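You operate a simulated robot arm through the tools that you are given. There is no shell and no other tool.

Carry out the task below with a simulated robot arm. There is one attempt and no reset: what you move stays moved.

JOB
The pegs stand too high: set the gap wheel to 15 mm and run the base again.
Fine: carriage in and locked, guard down, one cycle on the green button.

Only the result counts: the job must be done as asked and must still hold three seconds after the hand-in. Knocking over, shifting, dropping, spilling or breaking anything else fails it.

ROBOT AND FRAMES
A 7-joint arm with a two-finger parallel gripper, fixed in place. Base frame: the origin is on the floor under the middle of its stand, x ahead of it, y to its left, z up. Lengths are in mm, angles in rad, forces in N, time in s.
It reaches about 1524 mm from its shoulder. Its first joint turns from -2.601 to 2.601 rad. Payload 3.5 kg.
Tool frame: the origin (TCP) lies between the finger pads and is the grasp point; the fingertips stand 23 mm ahead of it; z points along the fingers, y is the line along which they close. The gripper opens to 94 mm. The fingers are 38 mm wide and 10 mm thick; the gripper's body (54 by 96 mm) begins 39 mm behind the TCP.
Orientation is that of the tool frame in the base frame, as [roll, pitch, yaw] about the fixed x, y, z axes, in that order (R = Rz(yaw) Ry(pitch) Rx(roll)). With the fingers straight down and closing along the base's y, the tool's x points along the base's -x, its y along +y and its z along -z.

CONTROLS
- The arm moves only by the tool apply_moves. Its argument "steps" is a list of rows, each an object of numbers (a shift or turn left out is 0, a gripper value left out holds the last): "x", "y", "z": the shift along the tool's x, y, z in mm; "rx", "ry", "rz": the turn, a rotation vector about the tool's x, y, z in rad; "gripper": the opening, from 0 (shut) to 1 (fully open). In form: [{"x": .., "y": .., "z": .., "rx": .., "ry": .., "rz": .., "gripper": ..}, ...]. A call has 1 to 20 rows; each row is the pose to reach, as a shift and turn from the pose commanded when the call began, along the tool's axes at that moment. A row lasts 0.2 s, in which the tool goes at most 50 mm and 0.15 rad; a call with a longer step from one row to the next is refused whole, and so is a gripper value outside its range. A pose out of reach is approached as far as the arm can. The call stops where the force on the tool passes 90 N (or 10 N more than at its start, if that is more) or the arm is blocked; 0.2 s more then pass. The fingers move at their own pace (about 153 mm/s each) and stop on an object; they squeeze with about 44 N. The grip force told is the motor's: it shows also when the fingers shut on nothing. Time passes only in rows, and 0.2 s behind the last, so rows that repeat a pose let the fingers close. The reply holds the time, the measured pose of the TCP, the force on the tool along the base axes, the opening and the grip force, in the units named above and with some noise, with the torque about the TCP (base axes, N m) and any sound that the robot's microphone picked up.
- Cameras (640 x 400 px; columns grow to the right, rows downward): "scene" is fixed at [53.6, 650.9, 1484.3]; the picture's right is [-0.20, -0.98, 0.00], its down [-0.52, 0.10, -0.85] and it looks along [0.83, -0.17, -0.53] (base axes); focal length 367 px, centre (320, 200). "wrist" rides on the gripper at [86, 16, -74] in the tool frame; the picture's right is [-0.18, 0.98, 0.00], its down [-0.58, -0.11, -0.81] and it looks along [-0.79, -0.15, 0.59] (tool axes); focal length 243 px, centre (320, 200).
- camera(camera): a new picture of that camera. The clock stands still meanwhile.
- probe_pixels(camera, pixels): for up to 12 pixels [column, row] of the newest picture of that camera ("zoom" is the newest enlarged one), the place [x, y, z] in the base frame of the surface seen there, good to about 2 mm. The clock stands still meanwhile.
- enlarge(camera, box): a new picture of the part [left, top, right, bottom] of that camera's present view, enlarged. The clock stands still meanwhile.
- job_done(): hands the job in; it is judged then, once.

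Open the gripper and draw the arm clear of the work before you hand the job in, unless the task says otherwise.

The tools are called after "Request:" as a command line: name --argument value ..., lists and objects as JSON in quotes. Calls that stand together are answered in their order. apply_moves: Moves the arm, as the interface text tells. Its arguments: {"type":"object","properties":{"steps":{"type":"array","items":{"type":"object","properties":{"x":{"type":"number"},"y":{"type":"number"},"z":{"type":"number"},"rx":{"type":"number"},"ry":{"type":"number"},"rz":{"type":"number"},"gripper":{"type":"number"}}}}},"required":["steps"]} The other tools are called the same way: camera (camera) takes a picture; probe_pixels (camera, pixels) gives the place of the surface under pixels of a picture; enlarge (camera, box) takes an enlarged picture of a part of a camera's view; job_done () hands the job in.

At the start:

```text
clock: 0.0
ee_pos: [1090.4, -123.5, 1120.0]
tool_rot: [3.141, 0.0, 3.141]
contact_force: [0.2, -0.4, -0.9]
wrist_torque: [-0.03, 0.01, 0.02]
width: 94.0
grip_force: 0.1
```

scene: 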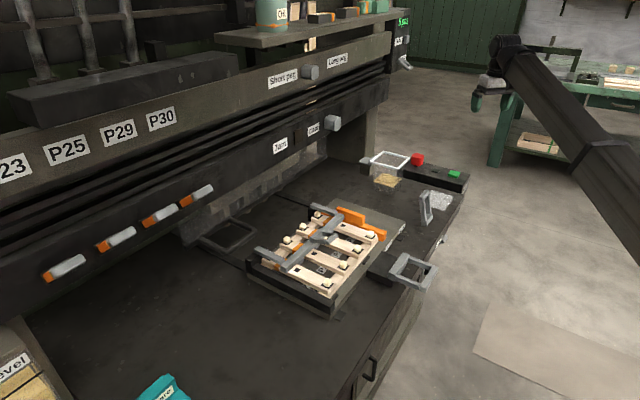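
wrist: 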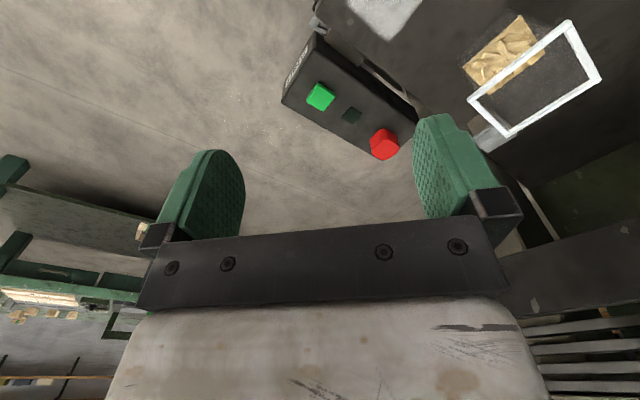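

I start by inspecting the scene in close-up: the machine centre, the panel and the upper knobs.

Request:
enlarge --camera "scene" --box '[220, 130, 480, 310]'

Request:
enlarge --camera "scene" --box '[220, 0, 440, 170]'

Request:
enlarge --camera "scene" --box '[0, 80, 240, 300]'

Request:
enlarge --camera "scene" --box '[0, 250, 240, 400]'

```text
2.22 times, centred on (350, 220) of scene
```

zoom: 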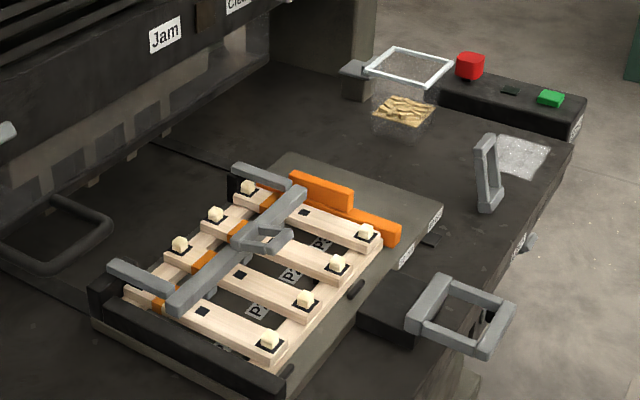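

```text
2.35 times, centred on (330, 85) of scene
```

zoom: 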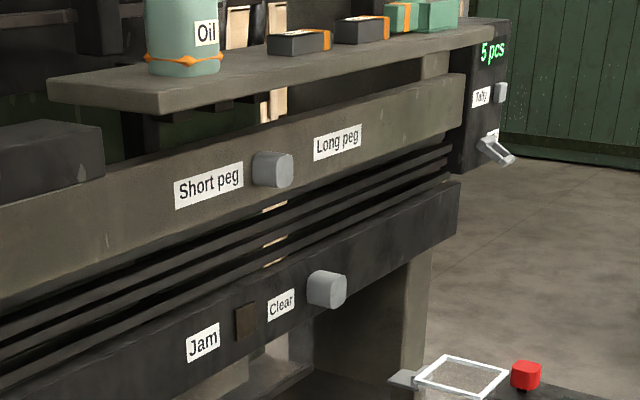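

```text
1.82 times, centred on (120, 190) of scene
```

zoom: 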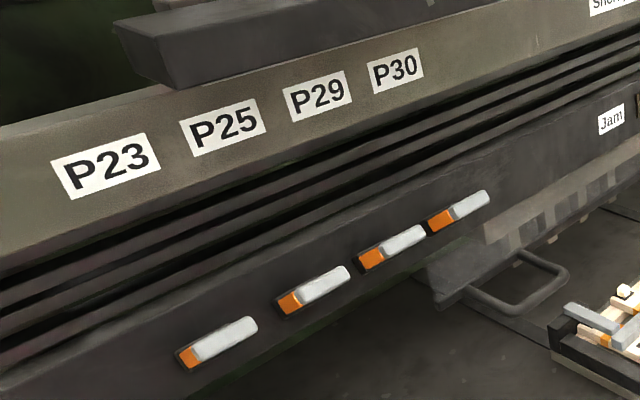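

```text
2.67 times, centred on (120, 325) of scene
```

zoom: 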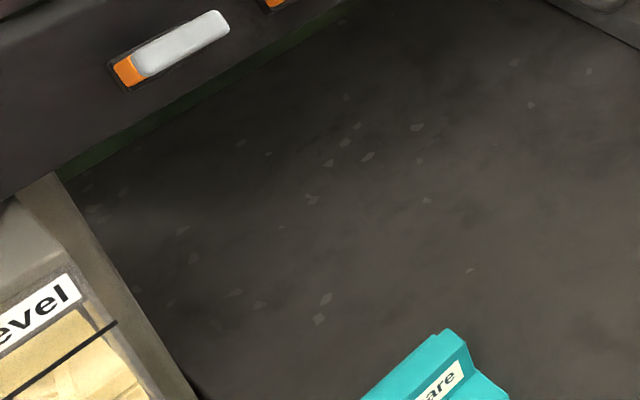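

Next I probe key points of the scene to get the geometry (carriage, loops, lever, buttons, knobs).

Request:
camera --camera "scene"

Request:
probe_pixels --camera "scene" --pixels '[[417, 159], [436, 168], [454, 174], [388, 160], [387, 181], [425, 208], [441, 201], [412, 270], [372, 368], [230, 235], [400, 230], [330, 310]]'

Request:
probe_pixels --camera "scene" --pixels '[[312, 72], [333, 123], [205, 193], [160, 214], [120, 238], [68, 268], [20, 370], [163, 388], [404, 64], [398, 40], [358, 220], [320, 237]]'

Request:
enlarge --camera "scene" --box '[320, 230, 480, 400]'

```text
taken
```

scene: 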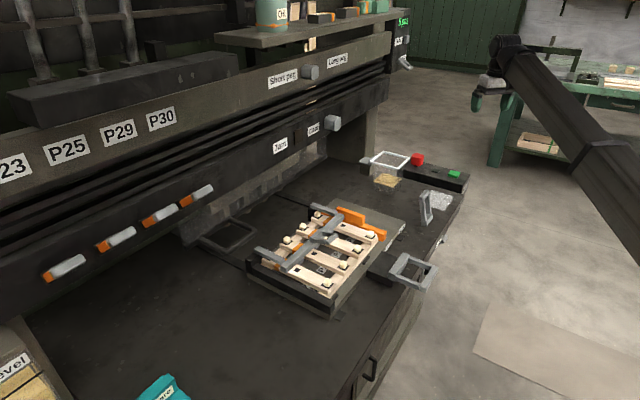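

```text
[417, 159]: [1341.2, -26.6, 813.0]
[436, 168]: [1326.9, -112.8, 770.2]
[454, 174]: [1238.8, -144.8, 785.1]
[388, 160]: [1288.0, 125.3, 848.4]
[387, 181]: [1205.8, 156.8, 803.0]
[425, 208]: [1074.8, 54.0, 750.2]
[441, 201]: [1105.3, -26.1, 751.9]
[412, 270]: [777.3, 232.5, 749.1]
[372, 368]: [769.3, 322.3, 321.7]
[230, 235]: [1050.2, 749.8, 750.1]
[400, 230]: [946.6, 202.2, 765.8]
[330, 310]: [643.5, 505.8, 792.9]
```

```text
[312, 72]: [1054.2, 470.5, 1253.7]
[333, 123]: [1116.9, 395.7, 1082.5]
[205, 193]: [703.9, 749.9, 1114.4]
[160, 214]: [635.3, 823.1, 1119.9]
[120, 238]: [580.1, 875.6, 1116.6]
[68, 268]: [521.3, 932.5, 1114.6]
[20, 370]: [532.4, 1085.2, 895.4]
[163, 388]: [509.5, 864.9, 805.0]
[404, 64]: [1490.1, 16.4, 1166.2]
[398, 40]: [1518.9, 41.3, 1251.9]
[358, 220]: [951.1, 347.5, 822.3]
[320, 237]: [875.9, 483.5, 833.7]
```

```text
2.35 times, centred on (400, 315) of scene
```

zoom: 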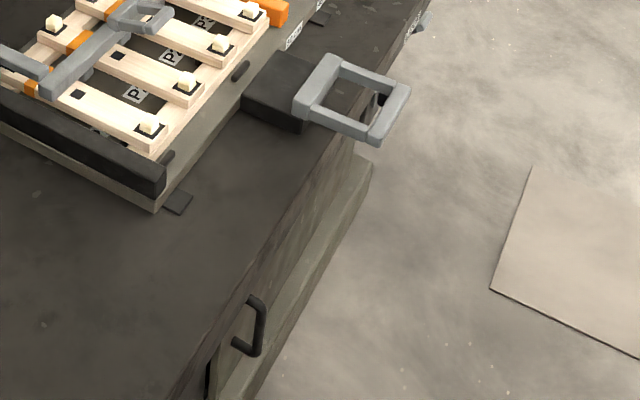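

Something with labels sits on the table's front edge near (430,240) in the scene picture; I enlarge that and the area around it.

Request:
enlarge --camera "scene" --box '[370, 180, 480, 290]'

Request:
probe_pixels --camera "scene" --pixels '[[428, 243], [434, 241], [430, 236], [464, 193], [466, 185], [455, 205], [404, 231], [445, 225], [440, 232], [420, 255], [435, 270], [393, 254]]'

Request:
enlarge --camera "scene" --box '[360, 140, 480, 215]'

Request:
enlarge --camera "scene" --box '[240, 190, 410, 320]'

```text
3.64 times, centred on (425, 235) of scene
```

zoom: 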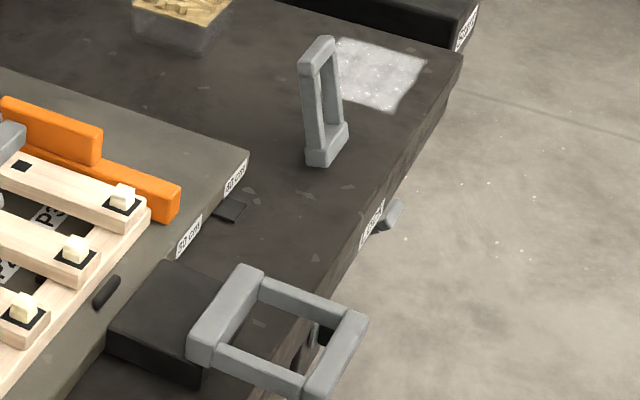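

```text
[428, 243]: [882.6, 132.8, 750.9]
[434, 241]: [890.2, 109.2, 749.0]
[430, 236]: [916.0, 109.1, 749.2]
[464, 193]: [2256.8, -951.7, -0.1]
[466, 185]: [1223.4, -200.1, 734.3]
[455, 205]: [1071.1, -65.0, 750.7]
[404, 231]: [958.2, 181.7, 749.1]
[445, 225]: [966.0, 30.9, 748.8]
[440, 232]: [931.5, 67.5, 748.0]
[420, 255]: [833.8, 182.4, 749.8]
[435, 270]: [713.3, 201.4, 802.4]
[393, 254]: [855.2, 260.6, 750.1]
```

```text
5.33 times, centred on (420, 178) of scene
```

zoom: 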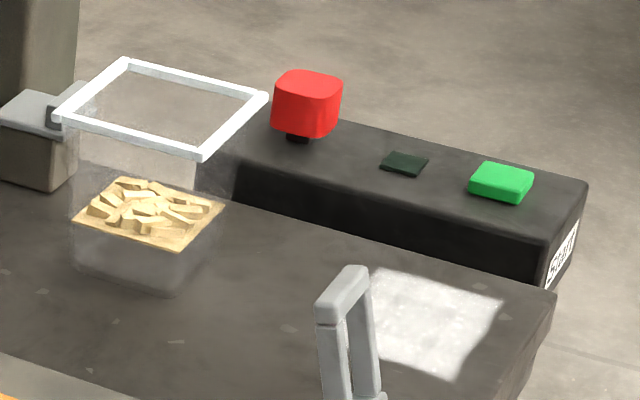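

```text
3.08 times, centred on (325, 255) of scene
```

zoom: 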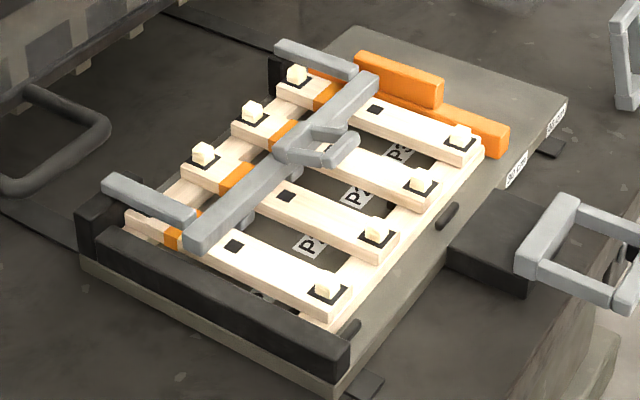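

The front of the table (normal about (-0.7,-0.7)) is hidden from the scene camera, so I draw the arm back and turn it to let the wrist camera look at the machine from the front.

Request:
apply_moves --steps '[{"x": 39, "y": 5, "rz": -0.096}, {"x": 78, "y": 10, "rz": -0.192}, {"x": 117, "y": 15, "rz": -0.288}, {"x": 156, "y": 20, "rz": -0.384}, {"x": 195, "y": 25, "rz": -0.48}, {"x": 234, "y": 30, "rz": -0.576}, {"x": 273, "y": 35, "rz": -0.672}, {"x": 312, "y": 40, "rz": -0.768}, {"x": 351, "y": 45, "rz": -0.864}, {"x": 390, "y": 50, "rz": -0.96}]'

Request:
camera --camera "wrist"

Request:
camera --camera "scene"

```text
clock: 2.2
ee_pos: [699.1, -73.9, 1116.1]
tool_rot: [-3.131, 0.006, -2.181]
contact_force: [-0.1, -0.4, 0.4]
wrist_torque: [-0.01, -0.01, -0.03]
width: 93.9
grip_force: 0.1
```

```text
taken
```

wrist: 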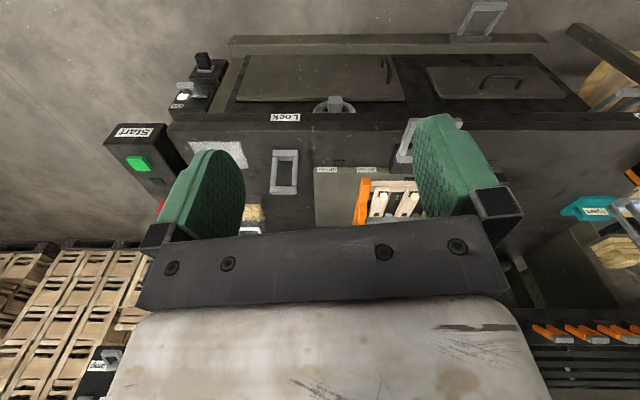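

```text
taken
```

scene: 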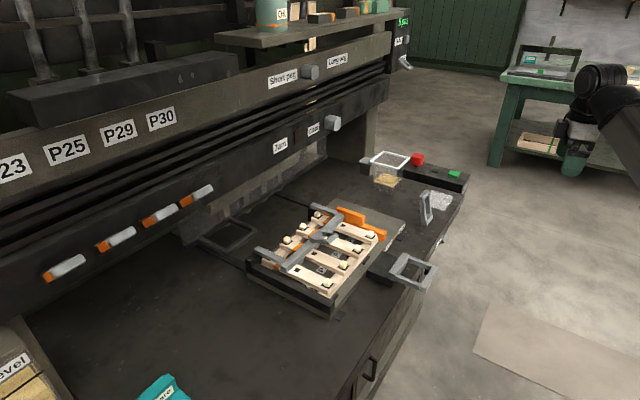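

The wrist picture is upside down. On the front face there's a "Lock" label with a handle at (335,105) and another box at (195,85); I enlarge these.

Request:
enlarge --camera "wrist" --box '[100, 40, 280, 220]'

Request:
enlarge --camera "wrist" --box '[220, 0, 420, 130]'

Request:
enlarge --camera "wrist" --box '[400, 0, 640, 150]'

Request:
enlarge --camera "wrist" --box '[240, 130, 480, 250]'

Request:
probe_pixels --camera "wrist" --pixels '[[335, 103], [285, 118], [188, 88], [205, 65], [180, 106], [480, 25], [300, 40], [320, 75], [138, 163], [135, 131], [285, 160], [405, 140]]'

```text
2.22 times, centred on (190, 130) of wrist
```

zoom: 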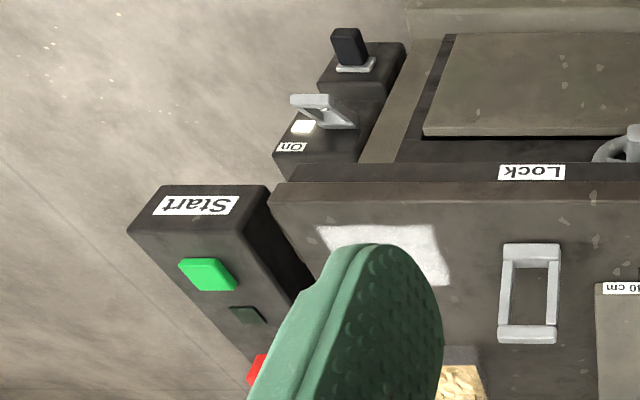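

```text
3.08 times, centred on (320, 65) of wrist
```

zoom: 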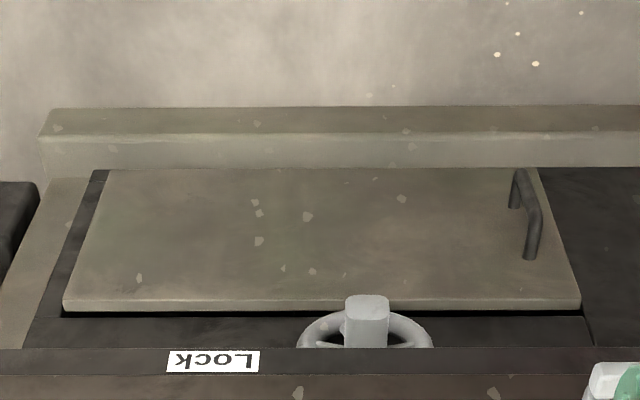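

```text
2.67 times, centred on (520, 75) of wrist
```

zoom: 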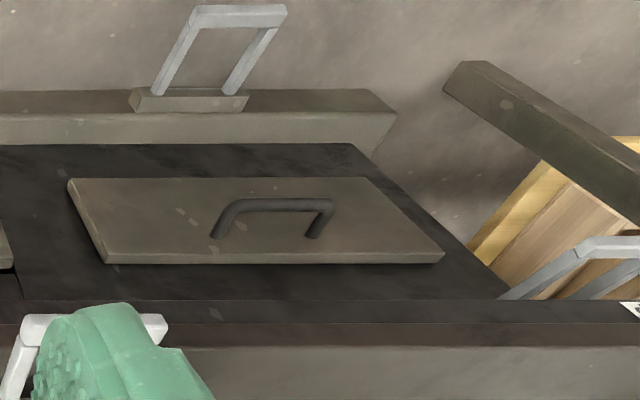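

```text
2.67 times, centred on (360, 190) of wrist
```

zoom: 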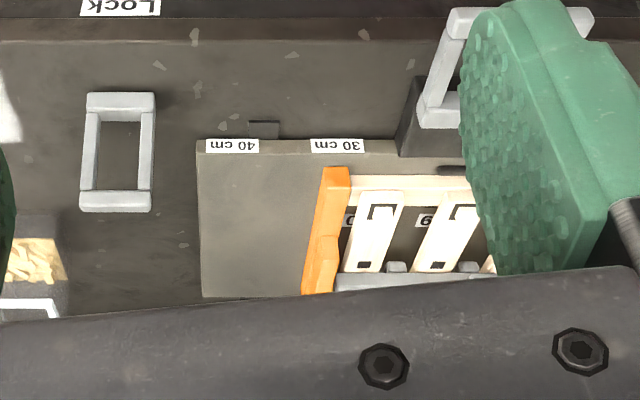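

```text
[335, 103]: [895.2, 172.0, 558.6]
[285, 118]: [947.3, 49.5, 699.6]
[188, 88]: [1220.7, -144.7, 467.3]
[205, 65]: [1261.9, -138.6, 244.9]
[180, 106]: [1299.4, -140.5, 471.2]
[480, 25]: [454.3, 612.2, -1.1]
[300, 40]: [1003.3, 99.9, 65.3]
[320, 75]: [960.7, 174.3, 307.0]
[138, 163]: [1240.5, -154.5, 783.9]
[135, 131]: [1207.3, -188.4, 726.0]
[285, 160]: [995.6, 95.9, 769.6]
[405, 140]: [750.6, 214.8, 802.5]
```

I probe the label and grey knob on the table's front edge in the scene picture ((439,242) and (444,239)) and look closer at it.

Request:
enlarge --camera "scene" --box '[410, 215, 470, 260]'

Request:
probe_pixels --camera "scene" --pixels '[[439, 242], [443, 239], [441, 240], [437, 245], [445, 237], [402, 256], [437, 262], [430, 290], [399, 275], [423, 193], [431, 190], [424, 221]]'

Request:
probe_pixels --camera "wrist" --pixels '[[340, 98], [335, 98], [323, 103], [352, 103], [335, 108], [285, 114], [255, 118], [400, 115], [350, 70], [250, 70], [420, 85], [290, 98]]'

```text
8.89 times, centred on (440, 238) of scene
```

zoom: 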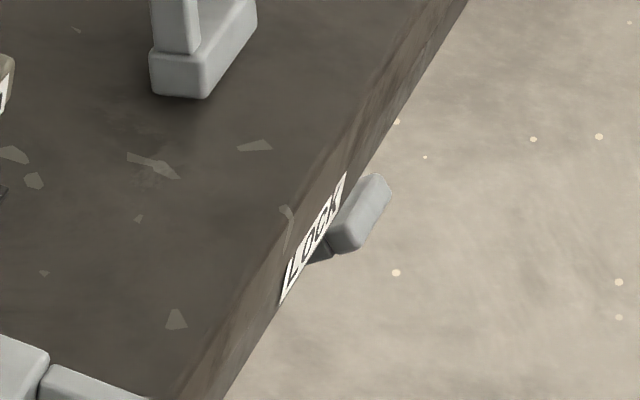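

```text
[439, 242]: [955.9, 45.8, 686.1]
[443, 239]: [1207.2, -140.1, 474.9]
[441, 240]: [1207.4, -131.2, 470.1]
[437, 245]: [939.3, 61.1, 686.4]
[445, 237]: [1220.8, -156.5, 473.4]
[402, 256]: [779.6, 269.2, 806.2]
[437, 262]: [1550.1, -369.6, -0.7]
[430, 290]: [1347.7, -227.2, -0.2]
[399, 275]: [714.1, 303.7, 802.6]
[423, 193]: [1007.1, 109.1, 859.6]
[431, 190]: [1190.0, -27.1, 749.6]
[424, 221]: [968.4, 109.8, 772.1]
```

```text
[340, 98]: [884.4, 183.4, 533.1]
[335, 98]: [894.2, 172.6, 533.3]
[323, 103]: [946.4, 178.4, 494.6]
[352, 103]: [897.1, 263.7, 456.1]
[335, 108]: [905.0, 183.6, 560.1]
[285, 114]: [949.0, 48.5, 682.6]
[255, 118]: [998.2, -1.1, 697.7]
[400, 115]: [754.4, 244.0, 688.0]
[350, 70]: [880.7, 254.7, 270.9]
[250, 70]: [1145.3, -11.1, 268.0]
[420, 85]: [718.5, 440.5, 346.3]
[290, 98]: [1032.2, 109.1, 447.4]
```

The "Lock" label belongs to the table edge by the standing grey handle, and the wheel sits under the table edge around (895,172,558). I lower the camera in front of the machine for a flatter look at the front.

Request:
apply_moves --steps '[{"x": 10, "y": 4, "z": 44}, {"x": 20, "y": 8, "z": 88}, {"x": 30, "y": 13, "z": 132}, {"x": 40, "y": 17, "z": 176}, {"x": 50, "y": 22, "z": 220}, {"x": 60, "y": 26, "z": 264}, {"x": 70, "y": 30, "z": 308}, {"x": 80, "y": 35, "z": 352}, {"x": 90, "y": 39, "z": 396}, {"x": 99, "y": 43, "z": 440}]'

Request:
camera --camera "wrist"

Request:
enlarge --camera "wrist" --box '[200, 40, 420, 220]'

```text
clock: 4.4
ee_pos: [607.7, -131.4, 678.1]
tool_rot: [-3.141, -0.001, -2.182]
contact_force: [0.1, -0.4, -0.1]
wrist_torque: [-0.02, 0.01, 0.0]
width: 94.2
grip_force: 0.1
```

```text
taken
```

wrist: 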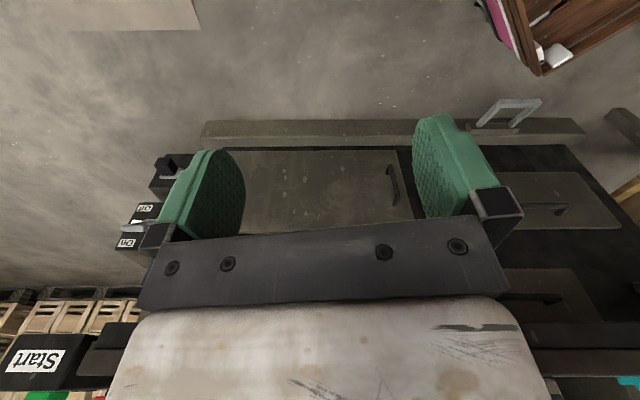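

```text
2.22 times, centred on (310, 130) of wrist
```

zoom: 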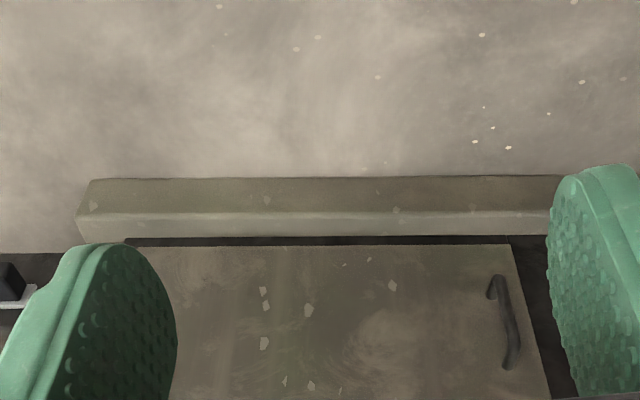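

The gripper hides the upper part of the front from here; lifting about 170 mm should bring the wheel into the gap between the fingers.

Request:
apply_moves --steps '[{"z": -45}, {"z": -90}, {"z": -135}, {"z": -180}]'

Request:
camera --camera "wrist"

Request:
enlarge --camera "wrist" --box '[220, 120, 440, 240]'

```text
clock: 5.4
ee_pos: [607.7, -130.2, 859.9]
tool_rot: [-3.141, 0.001, -2.181]
contact_force: [-0.9, -0.3, -0.2]
wrist_torque: [0.01, 0.01, -0.03]
width: 94.0
grip_force: 0.1
```

```text
taken
```

wrist: 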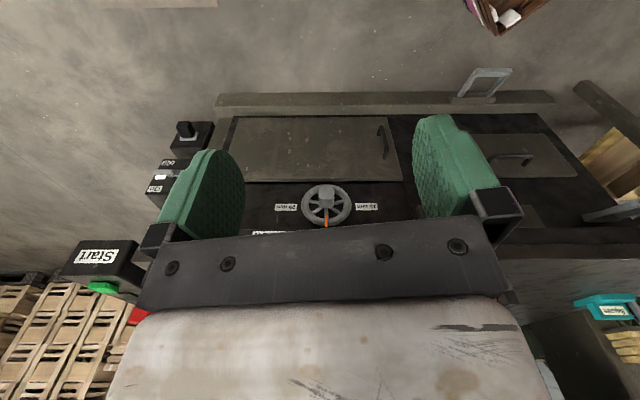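

```text
2.91 times, centred on (330, 180) of wrist
```

zoom: 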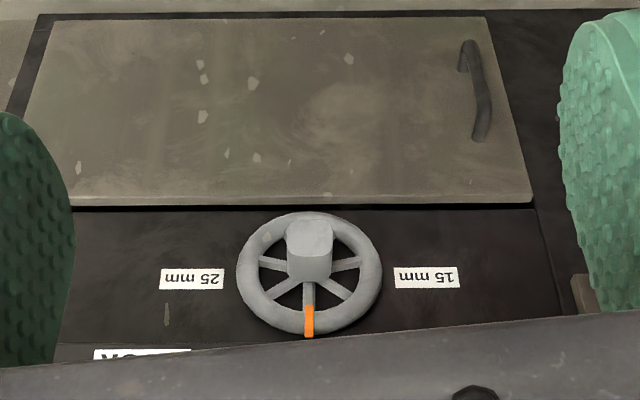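

The gap wheel shows "15 mm" on its left (world) side and "25 mm" on the right, the orange mark now pointing up. I probe the hub, rim and labels for the geometry.

Request:
probe_pixels --camera "zoom" --pixels '[[310, 260], [298, 235], [320, 235], [310, 225], [308, 318], [265, 310], [355, 310], [310, 285], [190, 278], [425, 276], [375, 265], [245, 265]]'

Request:
enlarge --camera "wrist" --box '[280, 170, 380, 240]'

Request:
enlarge --camera "wrist" --box '[120, 100, 230, 220]'

```text
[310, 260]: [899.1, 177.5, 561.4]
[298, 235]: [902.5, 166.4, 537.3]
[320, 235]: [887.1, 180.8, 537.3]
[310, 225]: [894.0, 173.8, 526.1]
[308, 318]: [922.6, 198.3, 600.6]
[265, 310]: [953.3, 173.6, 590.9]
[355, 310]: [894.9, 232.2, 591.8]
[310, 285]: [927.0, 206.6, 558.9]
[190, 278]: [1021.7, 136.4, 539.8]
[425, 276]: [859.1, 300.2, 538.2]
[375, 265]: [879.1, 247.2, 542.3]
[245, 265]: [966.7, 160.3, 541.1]
```

```text
5.71 times, centred on (330, 205) of wrist
```

zoom: 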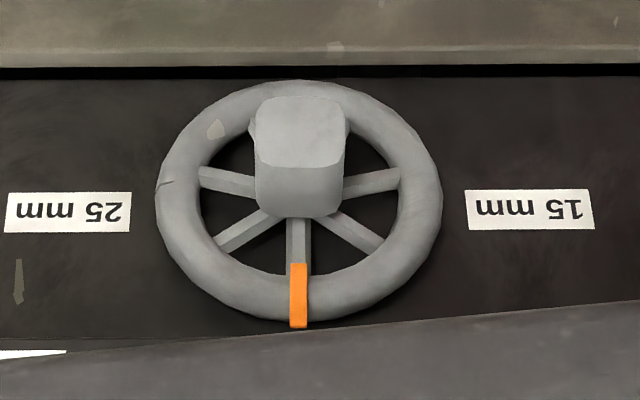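

```text
3.33 times, centred on (175, 160) of wrist
```

zoom: 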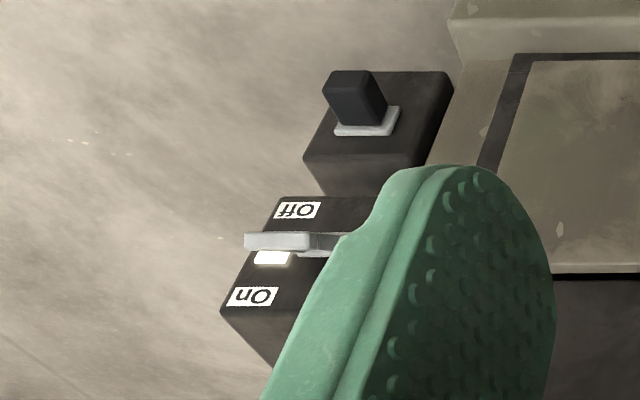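

Hub: a ~40 mm square block, front face u≈755, centred at about v=509, z=541 (u along (0.707,0.707), v along (0.707,-0.707)). I align the tool to the machine axes first, turning 0.175 rad about the tool's z.

Request:
apply_moves --steps '[{"rz": 0.088}, {"rz": 0.175}]'

```text
clock: 6.0
ee_pos: [607.2, -130.3, 857.9]
tool_rot: [3.141, 0.001, -2.357]
contact_force: [-0.8, -0.1, -0.2]
wrist_torque: [0.01, -0.02, 0.0]
width: 94.0
grip_force: 0.1
```

Now I tilt the fingers from straight down to horizontal, pointing into the machine, staying well in front of the table.

Request:
apply_moves --steps '[{"ry": -0.143}, {"ry": -0.286}, {"ry": -0.428}, {"ry": -0.571}, {"ry": -0.714}]'

Request:
camera --camera "wrist"

Request:
camera --camera "scene"

```text
clock: 7.2
ee_pos: [608.3, -129.6, 859.2]
tool_rot: [3.141, 0.719, -2.356]
contact_force: [0.7, -1.0, -0.2]
wrist_torque: [0.01, 0.01, -0.03]
width: 94.0
grip_force: 0.1
```

```text
taken
```

wrist: 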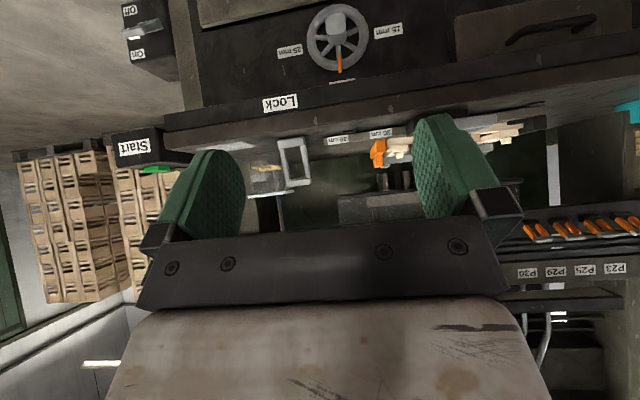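

```text
taken
```

scene: 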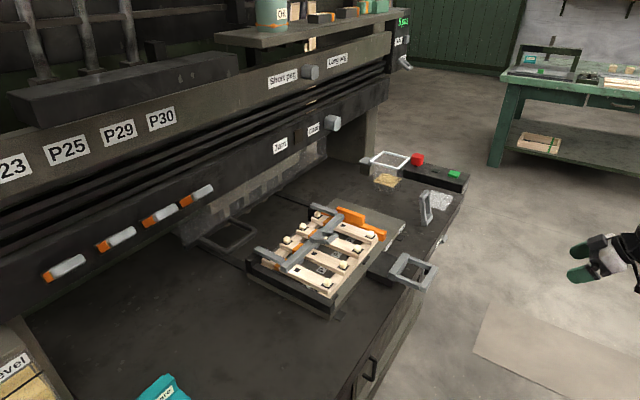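

A useful view. I enlarge the On/Off box, the lock area and the press region.

Request:
enlarge --camera "wrist" --box '[100, 0, 420, 200]'

Request:
enlarge --camera "wrist" --box '[240, 120, 440, 240]'

Request:
enlarge --camera "wrist" --box '[440, 80, 640, 320]'

Request:
enlarge --camera "wrist" --box '[100, 0, 180, 70]'

```text
2.00 times, centred on (260, 100) of wrist
```

zoom: 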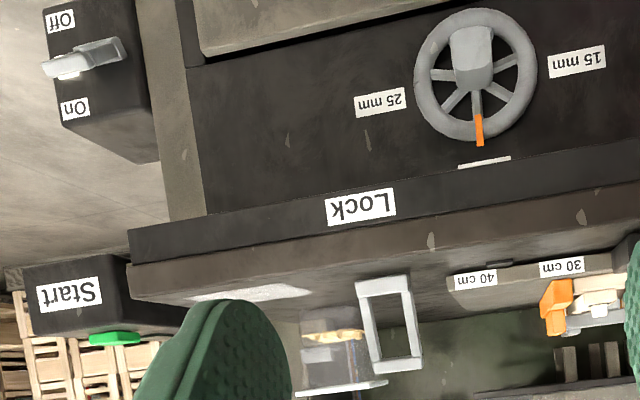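

```text
3.20 times, centred on (340, 180) of wrist
```

zoom: 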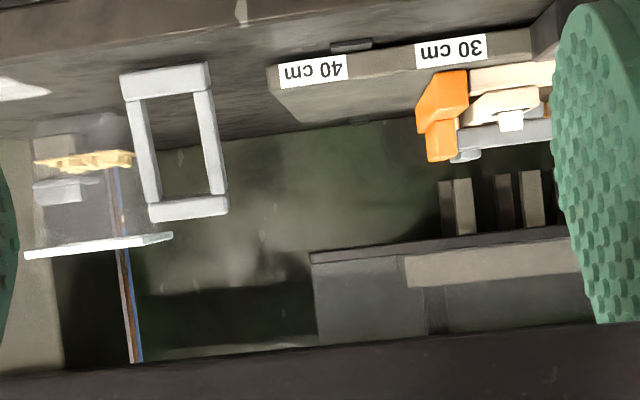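

```text
1.67 times, centred on (540, 200) of wrist
```

zoom: 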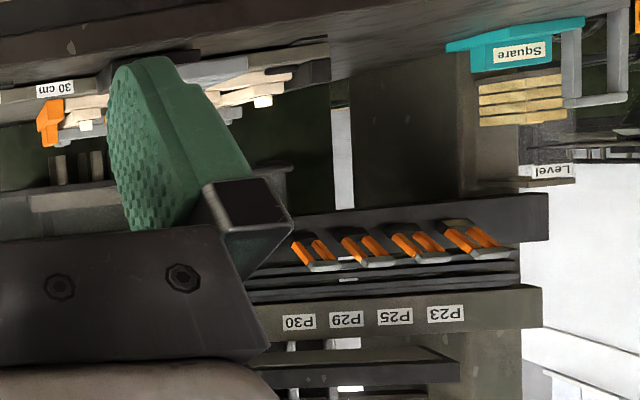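

```text
5.71 times, centred on (140, 35) of wrist
```

zoom: 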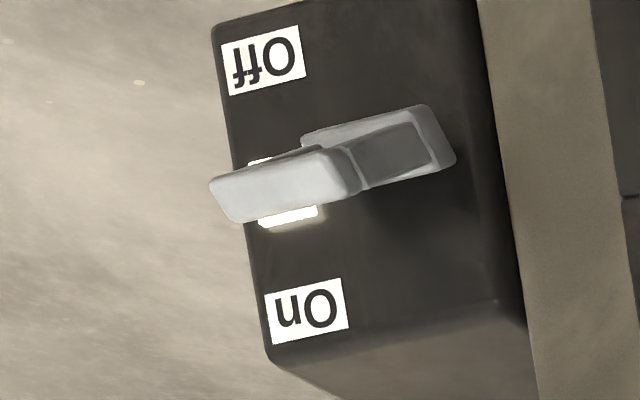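

The machine is on (lamp lit, lever up toward On). I finish the tilt to fully horizontal.

Request:
apply_moves --steps '[{"ry": -0.142}, {"ry": -0.284}, {"ry": -0.426}, {"ry": -0.568}, {"ry": -0.71}, {"ry": -0.852}]'

Request:
camera --camera "scene"

```text
clock: 8.6
ee_pos: [609.2, -130.2, 858.6]
tool_rot: [-2.809, 1.567, -2.025]
contact_force: [-0.9, -0.4, -0.1]
wrist_torque: [0.0, 0.0, 0.01]
width: 94.0
grip_force: 0.1
```

```text
taken
```

scene: 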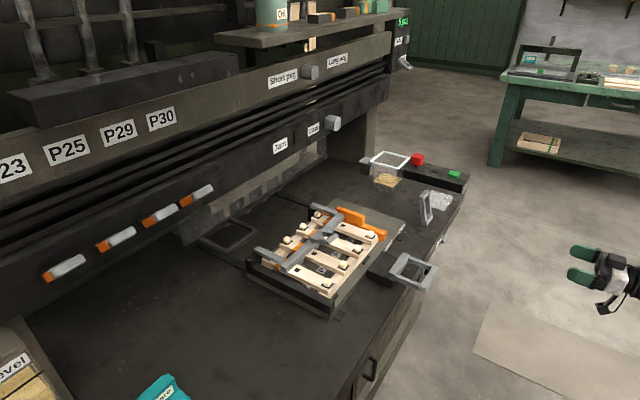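

The tool is horizontal (x down, y = -v, z = u). I lower it by 318 mm to the hub height and centre it in v, still in front of the table.

Request:
apply_moves --steps '[{"x": 45, "y": 2}, {"x": 90, "y": 4}, {"x": 135, "y": 6}, {"x": 180, "y": 8}, {"x": 225, "y": 10}, {"x": 270, "y": 12}, {"x": 318, "y": 14}]'

Request:
camera --camera "wrist"

Request:
camera --camera "scene"

```text
clock: 10.2
ee_pos: [596.9, -122.4, 540.0]
tool_rot: [-2.969, 1.564, -2.186]
contact_force: [0.6, 0.0, -0.3]
wrist_torque: [0.01, 0.01, -0.02]
width: 94.0
grip_force: 0.0
```

```text
taken
```

wrist: 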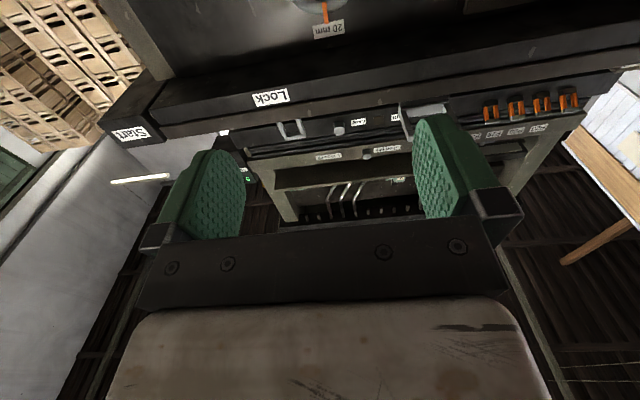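

```text
taken
```

scene: 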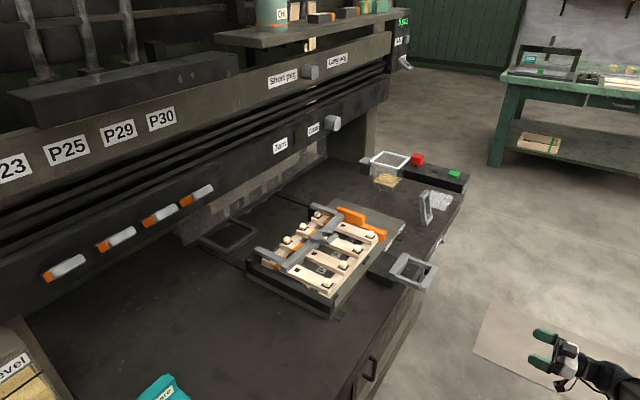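

The wheel's orange mark is at "20 mm" (top). I advance to u≈700 in line with the hub and check the view.

Request:
apply_moves --steps '[{"z": 45}, {"z": 90}, {"z": 135}, {"z": 180}, {"z": 225}, {"z": 270}, {"z": 315}, {"z": 350}]'

Request:
camera --camera "wrist"

Request:
camera --camera "scene"

```text
clock: 12.0
ee_pos: [846.5, 126.3, 538.3]
tool_rot: [-3.14, 1.564, -2.357]
contact_force: [0.4, 1.1, -0.6]
wrist_torque: [0.02, 0.02, 0.01]
width: 94.1
grip_force: 0.1
```

```text
taken
```

wrist: 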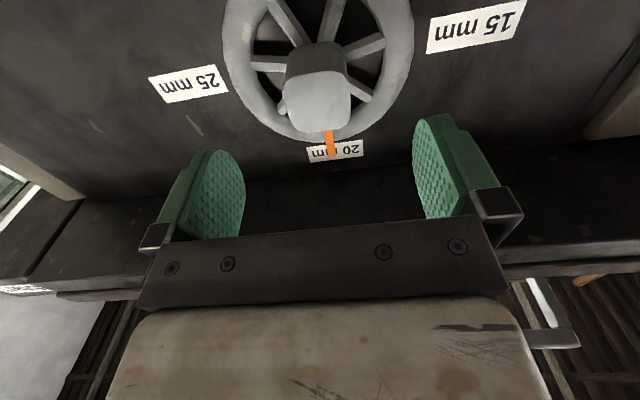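

```text
taken
```

scene: 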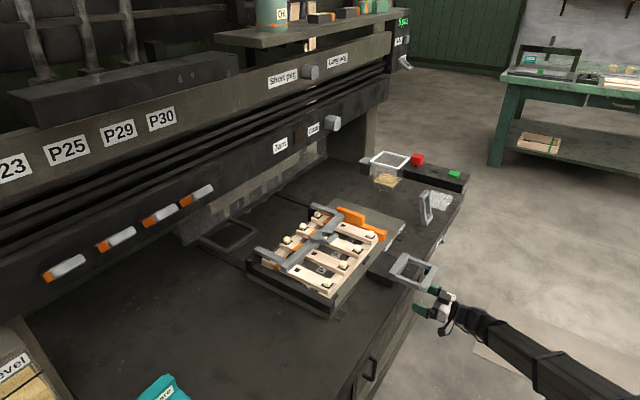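

I probe the hub and mark from this close view to refine the centre.

Request:
probe_pixels --camera "wrist" --pixels '[[318, 105], [292, 105], [345, 105], [318, 85], [318, 127], [318, 60], [292, 60], [343, 60], [330, 140], [235, 60], [400, 60], [340, 150]]'

Request:
enlarge --camera "wrist" --box '[200, 0, 440, 170]'

```text
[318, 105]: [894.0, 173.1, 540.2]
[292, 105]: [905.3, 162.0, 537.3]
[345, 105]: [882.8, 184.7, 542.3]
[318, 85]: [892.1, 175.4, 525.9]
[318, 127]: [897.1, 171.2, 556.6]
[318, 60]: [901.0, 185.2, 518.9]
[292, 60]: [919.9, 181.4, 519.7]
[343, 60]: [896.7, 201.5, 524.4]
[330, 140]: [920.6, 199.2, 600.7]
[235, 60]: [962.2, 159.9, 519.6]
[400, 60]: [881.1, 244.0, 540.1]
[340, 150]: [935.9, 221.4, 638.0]
```

```text
2.35 times, centred on (320, 85) of wrist
```

zoom: 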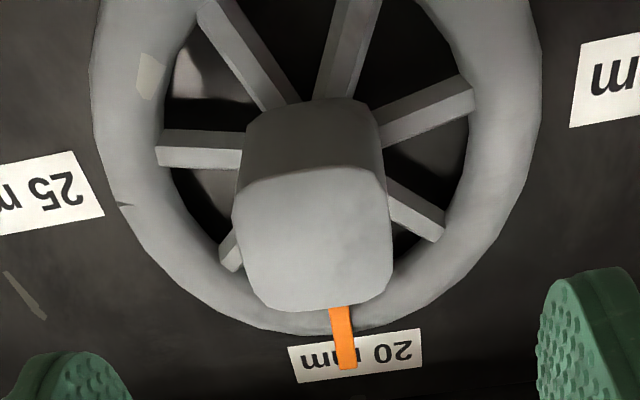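

The hub is centred at v≈509.5, z≈540.5, front at u≈754.6; the TCP is at v=509.3, z=538.3, u=688. I advance 72 mm with the jaws open.

Request:
apply_moves --steps '[{"x": -1, "z": 25}, {"x": -2, "z": 50}, {"x": -2, "z": 72}]'

Request:
camera --camera "wrist"

```text
clock: 12.8
ee_pos: [895.5, 177.5, 541.3]
tool_rot: [3.112, 1.566, -2.384]
contact_force: [0.0, 0.3, -0.5]
wrist_torque: [-0.02, -0.02, 0.0]
width: 93.9
grip_force: 0.1
```

```text
taken
```

wrist: 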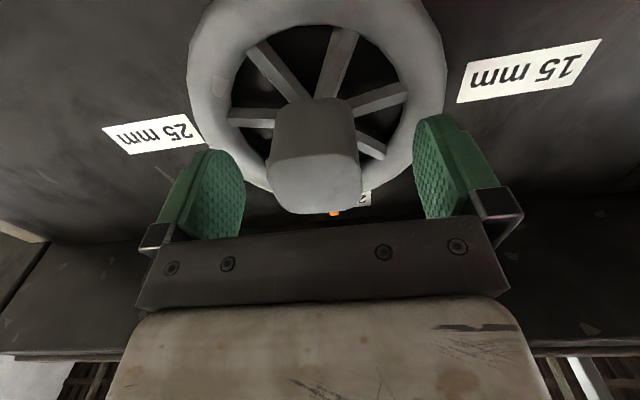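

The hub is between the fingers; I close on it.

Request:
apply_moves --steps '[{"gripper": 0.6}, {"gripper": 0.4}, {"gripper": 0.2}, {"gripper": 0.2}]'

Request:
camera --camera "wrist"

```text
clock: 13.8
ee_pos: [897.0, 176.1, 540.4]
tool_rot: [3.023, 1.566, -2.479]
contact_force: [21.0, -10.9, 5.0]
wrist_torque: [-0.36, 0.37, 0.02]
width: 41.5
grip_force: 44.9
```

```text
taken
```

wrist: 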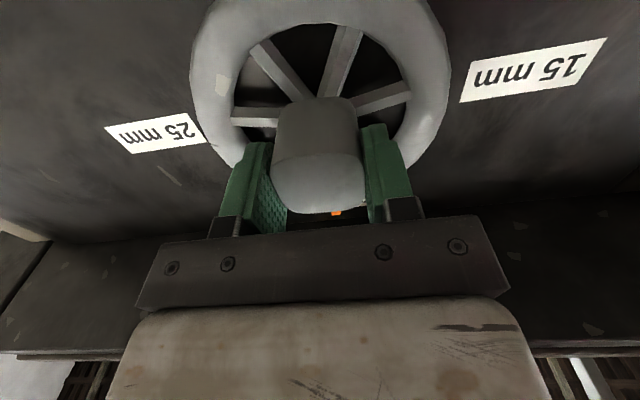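

Grip holds (41.5 mm) with a small side load along +v; I shift 1.5 mm that way and begin turning the wheel, first by a third of the way, watching the forces.

Request:
apply_moves --steps '[{"y": -1.5}, {"y": -1.5, "rz": -0.12}, {"y": -1.5, "rz": -0.24}, {"y": -1.5, "rz": -0.36}, {"y": -1.5, "rz": -0.48}]'

Request:
camera --camera "wrist"

```text
clock: 15.0
ee_pos: [896.4, 176.6, 541.0]
tool_rot: [-1.58, 1.087, -0.793]
contact_force: [15.5, 1.3, 4.2]
wrist_torque: [-0.25, 0.47, -1.02]
width: 41.5
grip_force: 44.5
```

```text
taken
```

wrist: 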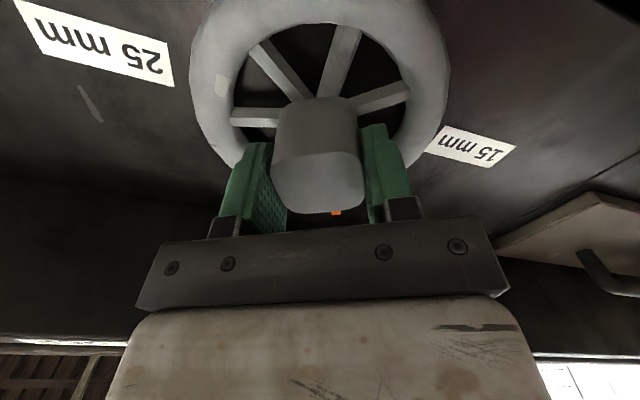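

The wheel turns with the gripper and the 15 mm label comes toward the mark. I turn the remaining 1.09 rad.

Request:
apply_moves --steps '[{"rz": -0.13}, {"rz": -0.26}, {"rz": -0.39}, {"rz": -0.52}, {"rz": -0.65}, {"rz": -0.78}, {"rz": -0.91}, {"rz": -1.04}, {"rz": -1.091}, {"rz": -1.091}]'

Request:
camera --camera "wrist"

```text
clock: 15.9
ee_pos: [896.2, 177.0, 541.7]
tool_rot: [-1.629, 0.666, -0.793]
contact_force: [-4.3, 16.7, -24.3]
wrist_torque: [0.17, 0.0, -0.84]
width: 43.1
grip_force: 27.4
out of reach, approached as far as the arm can: row 3, 4
stopped in row 4: the force on the tool passed its limit at 106 N (the readings are from after the stop); the commanded pose is now the measured one
```

```text
taken
```

wrist: 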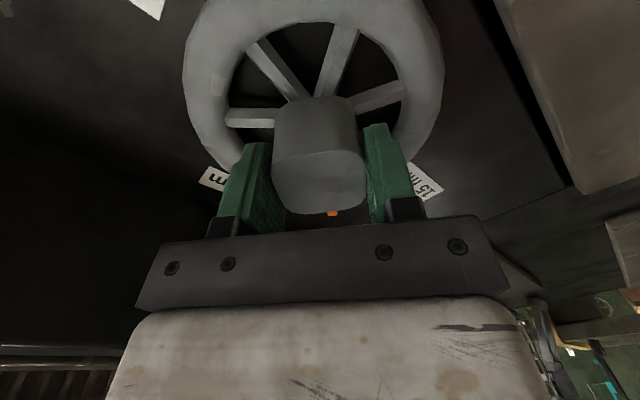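

A joint limit stopped the turn after about 0.90 rad. I release, back off 45 mm, and will regrip the other pair of hub faces 90° round.

Request:
apply_moves --steps '[{"gripper": 0.6}, {"gripper": 1.0}, {"gripper": 1.0}, {"gripper": 1.0}]'

Request:
apply_moves --steps '[{"z": -20}, {"z": -45}, {"z": -60}]'

Request:
camera --camera "wrist"

```text
clock: 16.9
ee_pos: [897.3, 175.3, 543.4]
tool_rot: [-1.626, 0.665, -0.793]
contact_force: [-0.7, 0.3, -0.1]
wrist_torque: [0.01, 0.0, 0.0]
width: 94.1
grip_force: 0.0
```

```text
clock: 17.7
ee_pos: [856.8, 130.9, 546.8]
tool_rot: [-1.625, 0.666, -0.791]
contact_force: [-0.3, 0.0, -0.7]
wrist_torque: [0.0, -0.01, -0.02]
width: 94.0
grip_force: 0.1
```

```text
taken
```

wrist: 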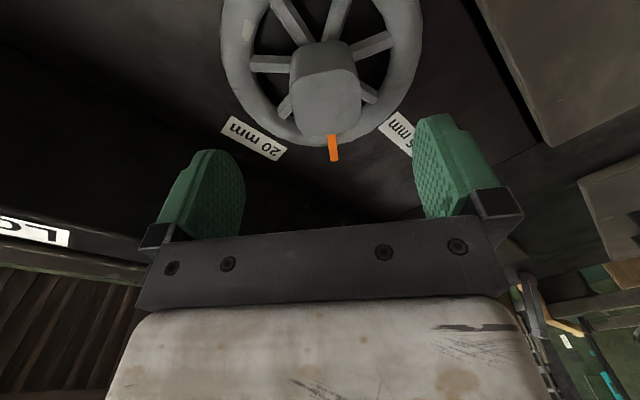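

I probe the orange mark, hub and labels to measure the wheel's present angle.

Request:
enlarge --camera "wrist" --box '[200, 0, 440, 170]'

Request:
probe_pixels --camera "wrist" --pixels '[[333, 142], [334, 155], [325, 105], [300, 105], [352, 105], [325, 85], [325, 128], [255, 140], [395, 135]]'

```text
2.35 times, centred on (320, 85) of wrist
```

zoom: 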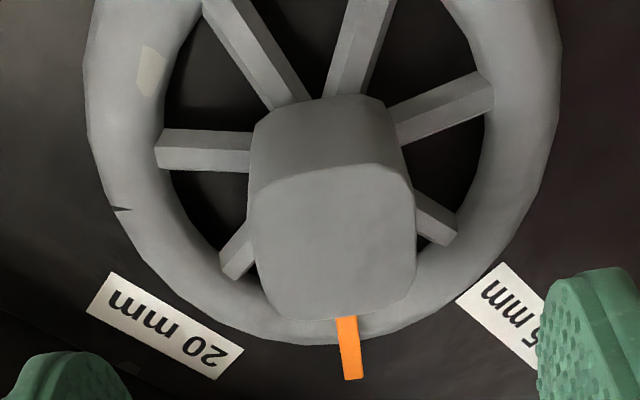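

```text
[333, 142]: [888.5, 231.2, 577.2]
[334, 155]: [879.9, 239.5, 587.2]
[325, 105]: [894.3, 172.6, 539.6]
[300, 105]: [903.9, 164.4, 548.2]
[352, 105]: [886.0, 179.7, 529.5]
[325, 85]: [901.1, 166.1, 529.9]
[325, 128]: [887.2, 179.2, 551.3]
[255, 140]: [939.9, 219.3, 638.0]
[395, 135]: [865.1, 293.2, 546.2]
```

The mark is 50.5° round (0.883 rad), so 0.688 rad remain. With the jaws clear of the hub I rotate the tool back by +1.59 rad.

Request:
apply_moves --steps '[{"rz": 0.1327}, {"rz": 0.2654}, {"rz": 0.3981}, {"rz": 0.5308}, {"rz": 0.6635}, {"rz": 0.7963}, {"rz": 0.929}, {"rz": 1.0617}, {"rz": 1.1944}, {"rz": 1.3271}, {"rz": 1.4598}, {"rz": 1.5925}]'

```text
clock: 20.3
ee_pos: [856.4, 131.7, 547.0]
tool_rot: [1.637, 0.878, 2.433]
contact_force: [-0.3, 0.5, -0.3]
wrist_torque: [-0.01, 0.02, -0.03]
width: 94.1
grip_force: 0.1
```

I correct the tilt left from the limit (about 0.05 rad) and recentre on the hub axis before advancing again.

Request:
apply_moves --steps '[{"x": 6.8, "y": -1.9, "z": 0.3, "rx": -0.0069, "ry": -0.0491}, {"x": 6.8, "y": -1.9, "z": 0.3, "rx": -0.0069, "ry": -0.0491}]'

Request:
camera --camera "wrist"

```text
clock: 20.9
ee_pos: [855.3, 134.0, 541.0]
tool_rot: [1.571, 0.881, 2.356]
contact_force: [-0.3, 0.2, 0.1]
wrist_torque: [0.01, 0.03, -0.01]
width: 93.9
grip_force: 0.0
```

```text
taken
```

wrist: 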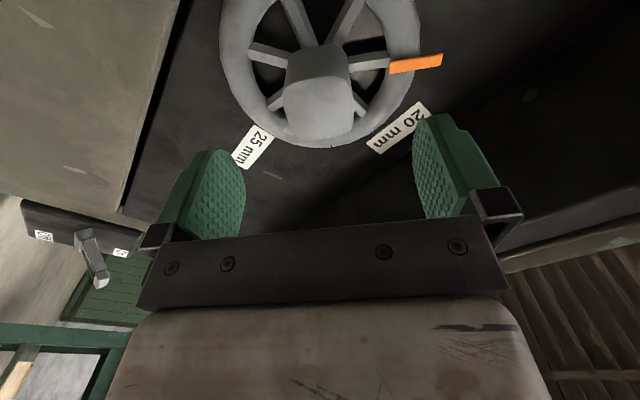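

Aligned: v=510, z=541, orientation exact. I advance 60 mm and close on the hub.

Request:
apply_moves --steps '[{"z": 20}, {"z": 40}, {"z": 60}, {"z": 60}, {"z": 60, "gripper": 0.6}, {"z": 60, "gripper": 0.4}, {"z": 60, "gripper": 0.2}, {"z": 60, "gripper": 0.2}]'

Request:
camera --camera "wrist"

```text
clock: 22.7
ee_pos: [897.4, 176.1, 539.1]
tool_rot: [1.572, 0.88, 2.357]
contact_force: [1.7, -0.9, -2.7]
wrist_torque: [0.09, -0.02, -0.35]
width: 41.5
grip_force: 45.2
```

```text
taken
```

wrist: 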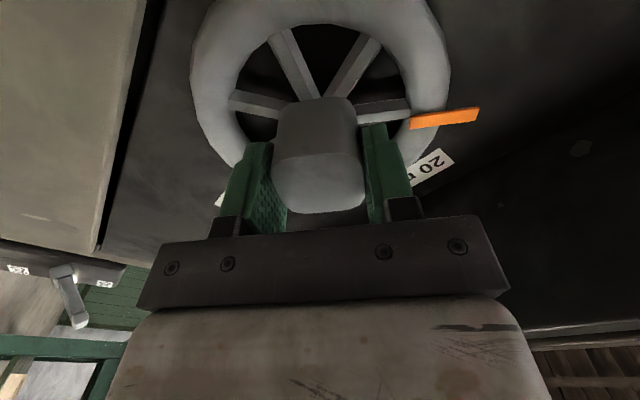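

Good grip with little side load. I turn the remaining -0.69 rad.

Request:
apply_moves --steps '[{"rz": -0.138}, {"rz": -0.276}, {"rz": -0.414}, {"rz": -0.552}, {"rz": -0.69}, {"rz": -0.69}, {"rz": -0.69}]'

Request:
camera --camera "wrist"

Request:
probe_pixels --camera "wrist" --pixels '[[420, 122], [445, 118], [470, 113]]'

```text
clock: 24.3
ee_pos: [896.7, 175.7, 539.8]
tool_rot: [-1.886, 1.567, -1.1]
contact_force: [2.8, -3.1, -6.5]
wrist_torque: [0.24, -0.38, -0.23]
width: 41.8
grip_force: 44.9
```

```text
taken
```

wrist: 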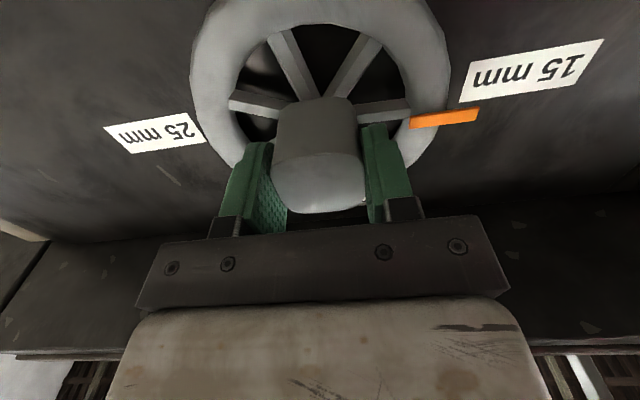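

```text
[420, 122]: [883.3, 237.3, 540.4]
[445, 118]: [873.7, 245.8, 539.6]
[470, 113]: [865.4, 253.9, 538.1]
```

The orange mark now lies level at z≈539.5 pointing to 15 mm. I release, back straight off and verify.

Request:
apply_moves --steps '[{"gripper": 0.6}, {"gripper": 1.0}, {"gripper": 1.0}, {"gripper": 1.0}, {"z": -25}, {"z": -60}, {"z": -100}, {"z": -140}]'

Request:
camera --camera "wrist"

Request:
enlarge --camera "wrist" --box '[220, 0, 440, 140]'

```text
clock: 26.1
ee_pos: [796.8, 77.2, 540.4]
tool_rot: [-1.835, 1.569, -1.048]
contact_force: [-0.5, 0.2, -0.8]
wrist_torque: [0.0, 0.02, -0.02]
width: 94.2
grip_force: 0.1
```

```text
taken
```

wrist: 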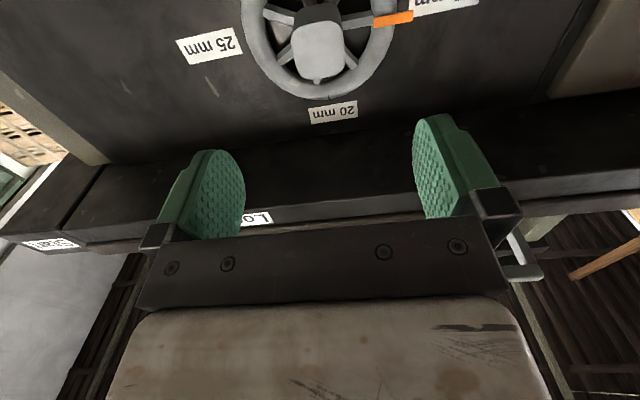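

```text
2.86 times, centred on (330, 70) of wrist
```

zoom: 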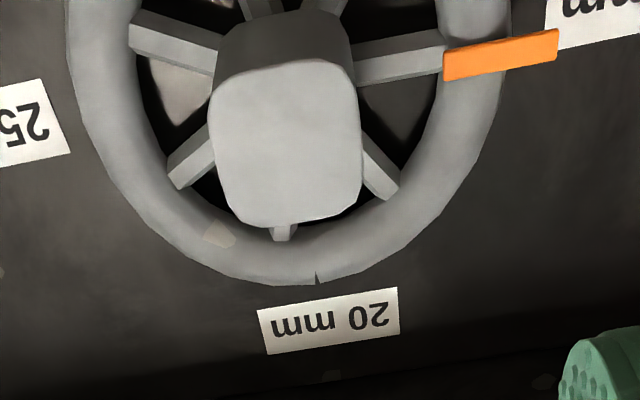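

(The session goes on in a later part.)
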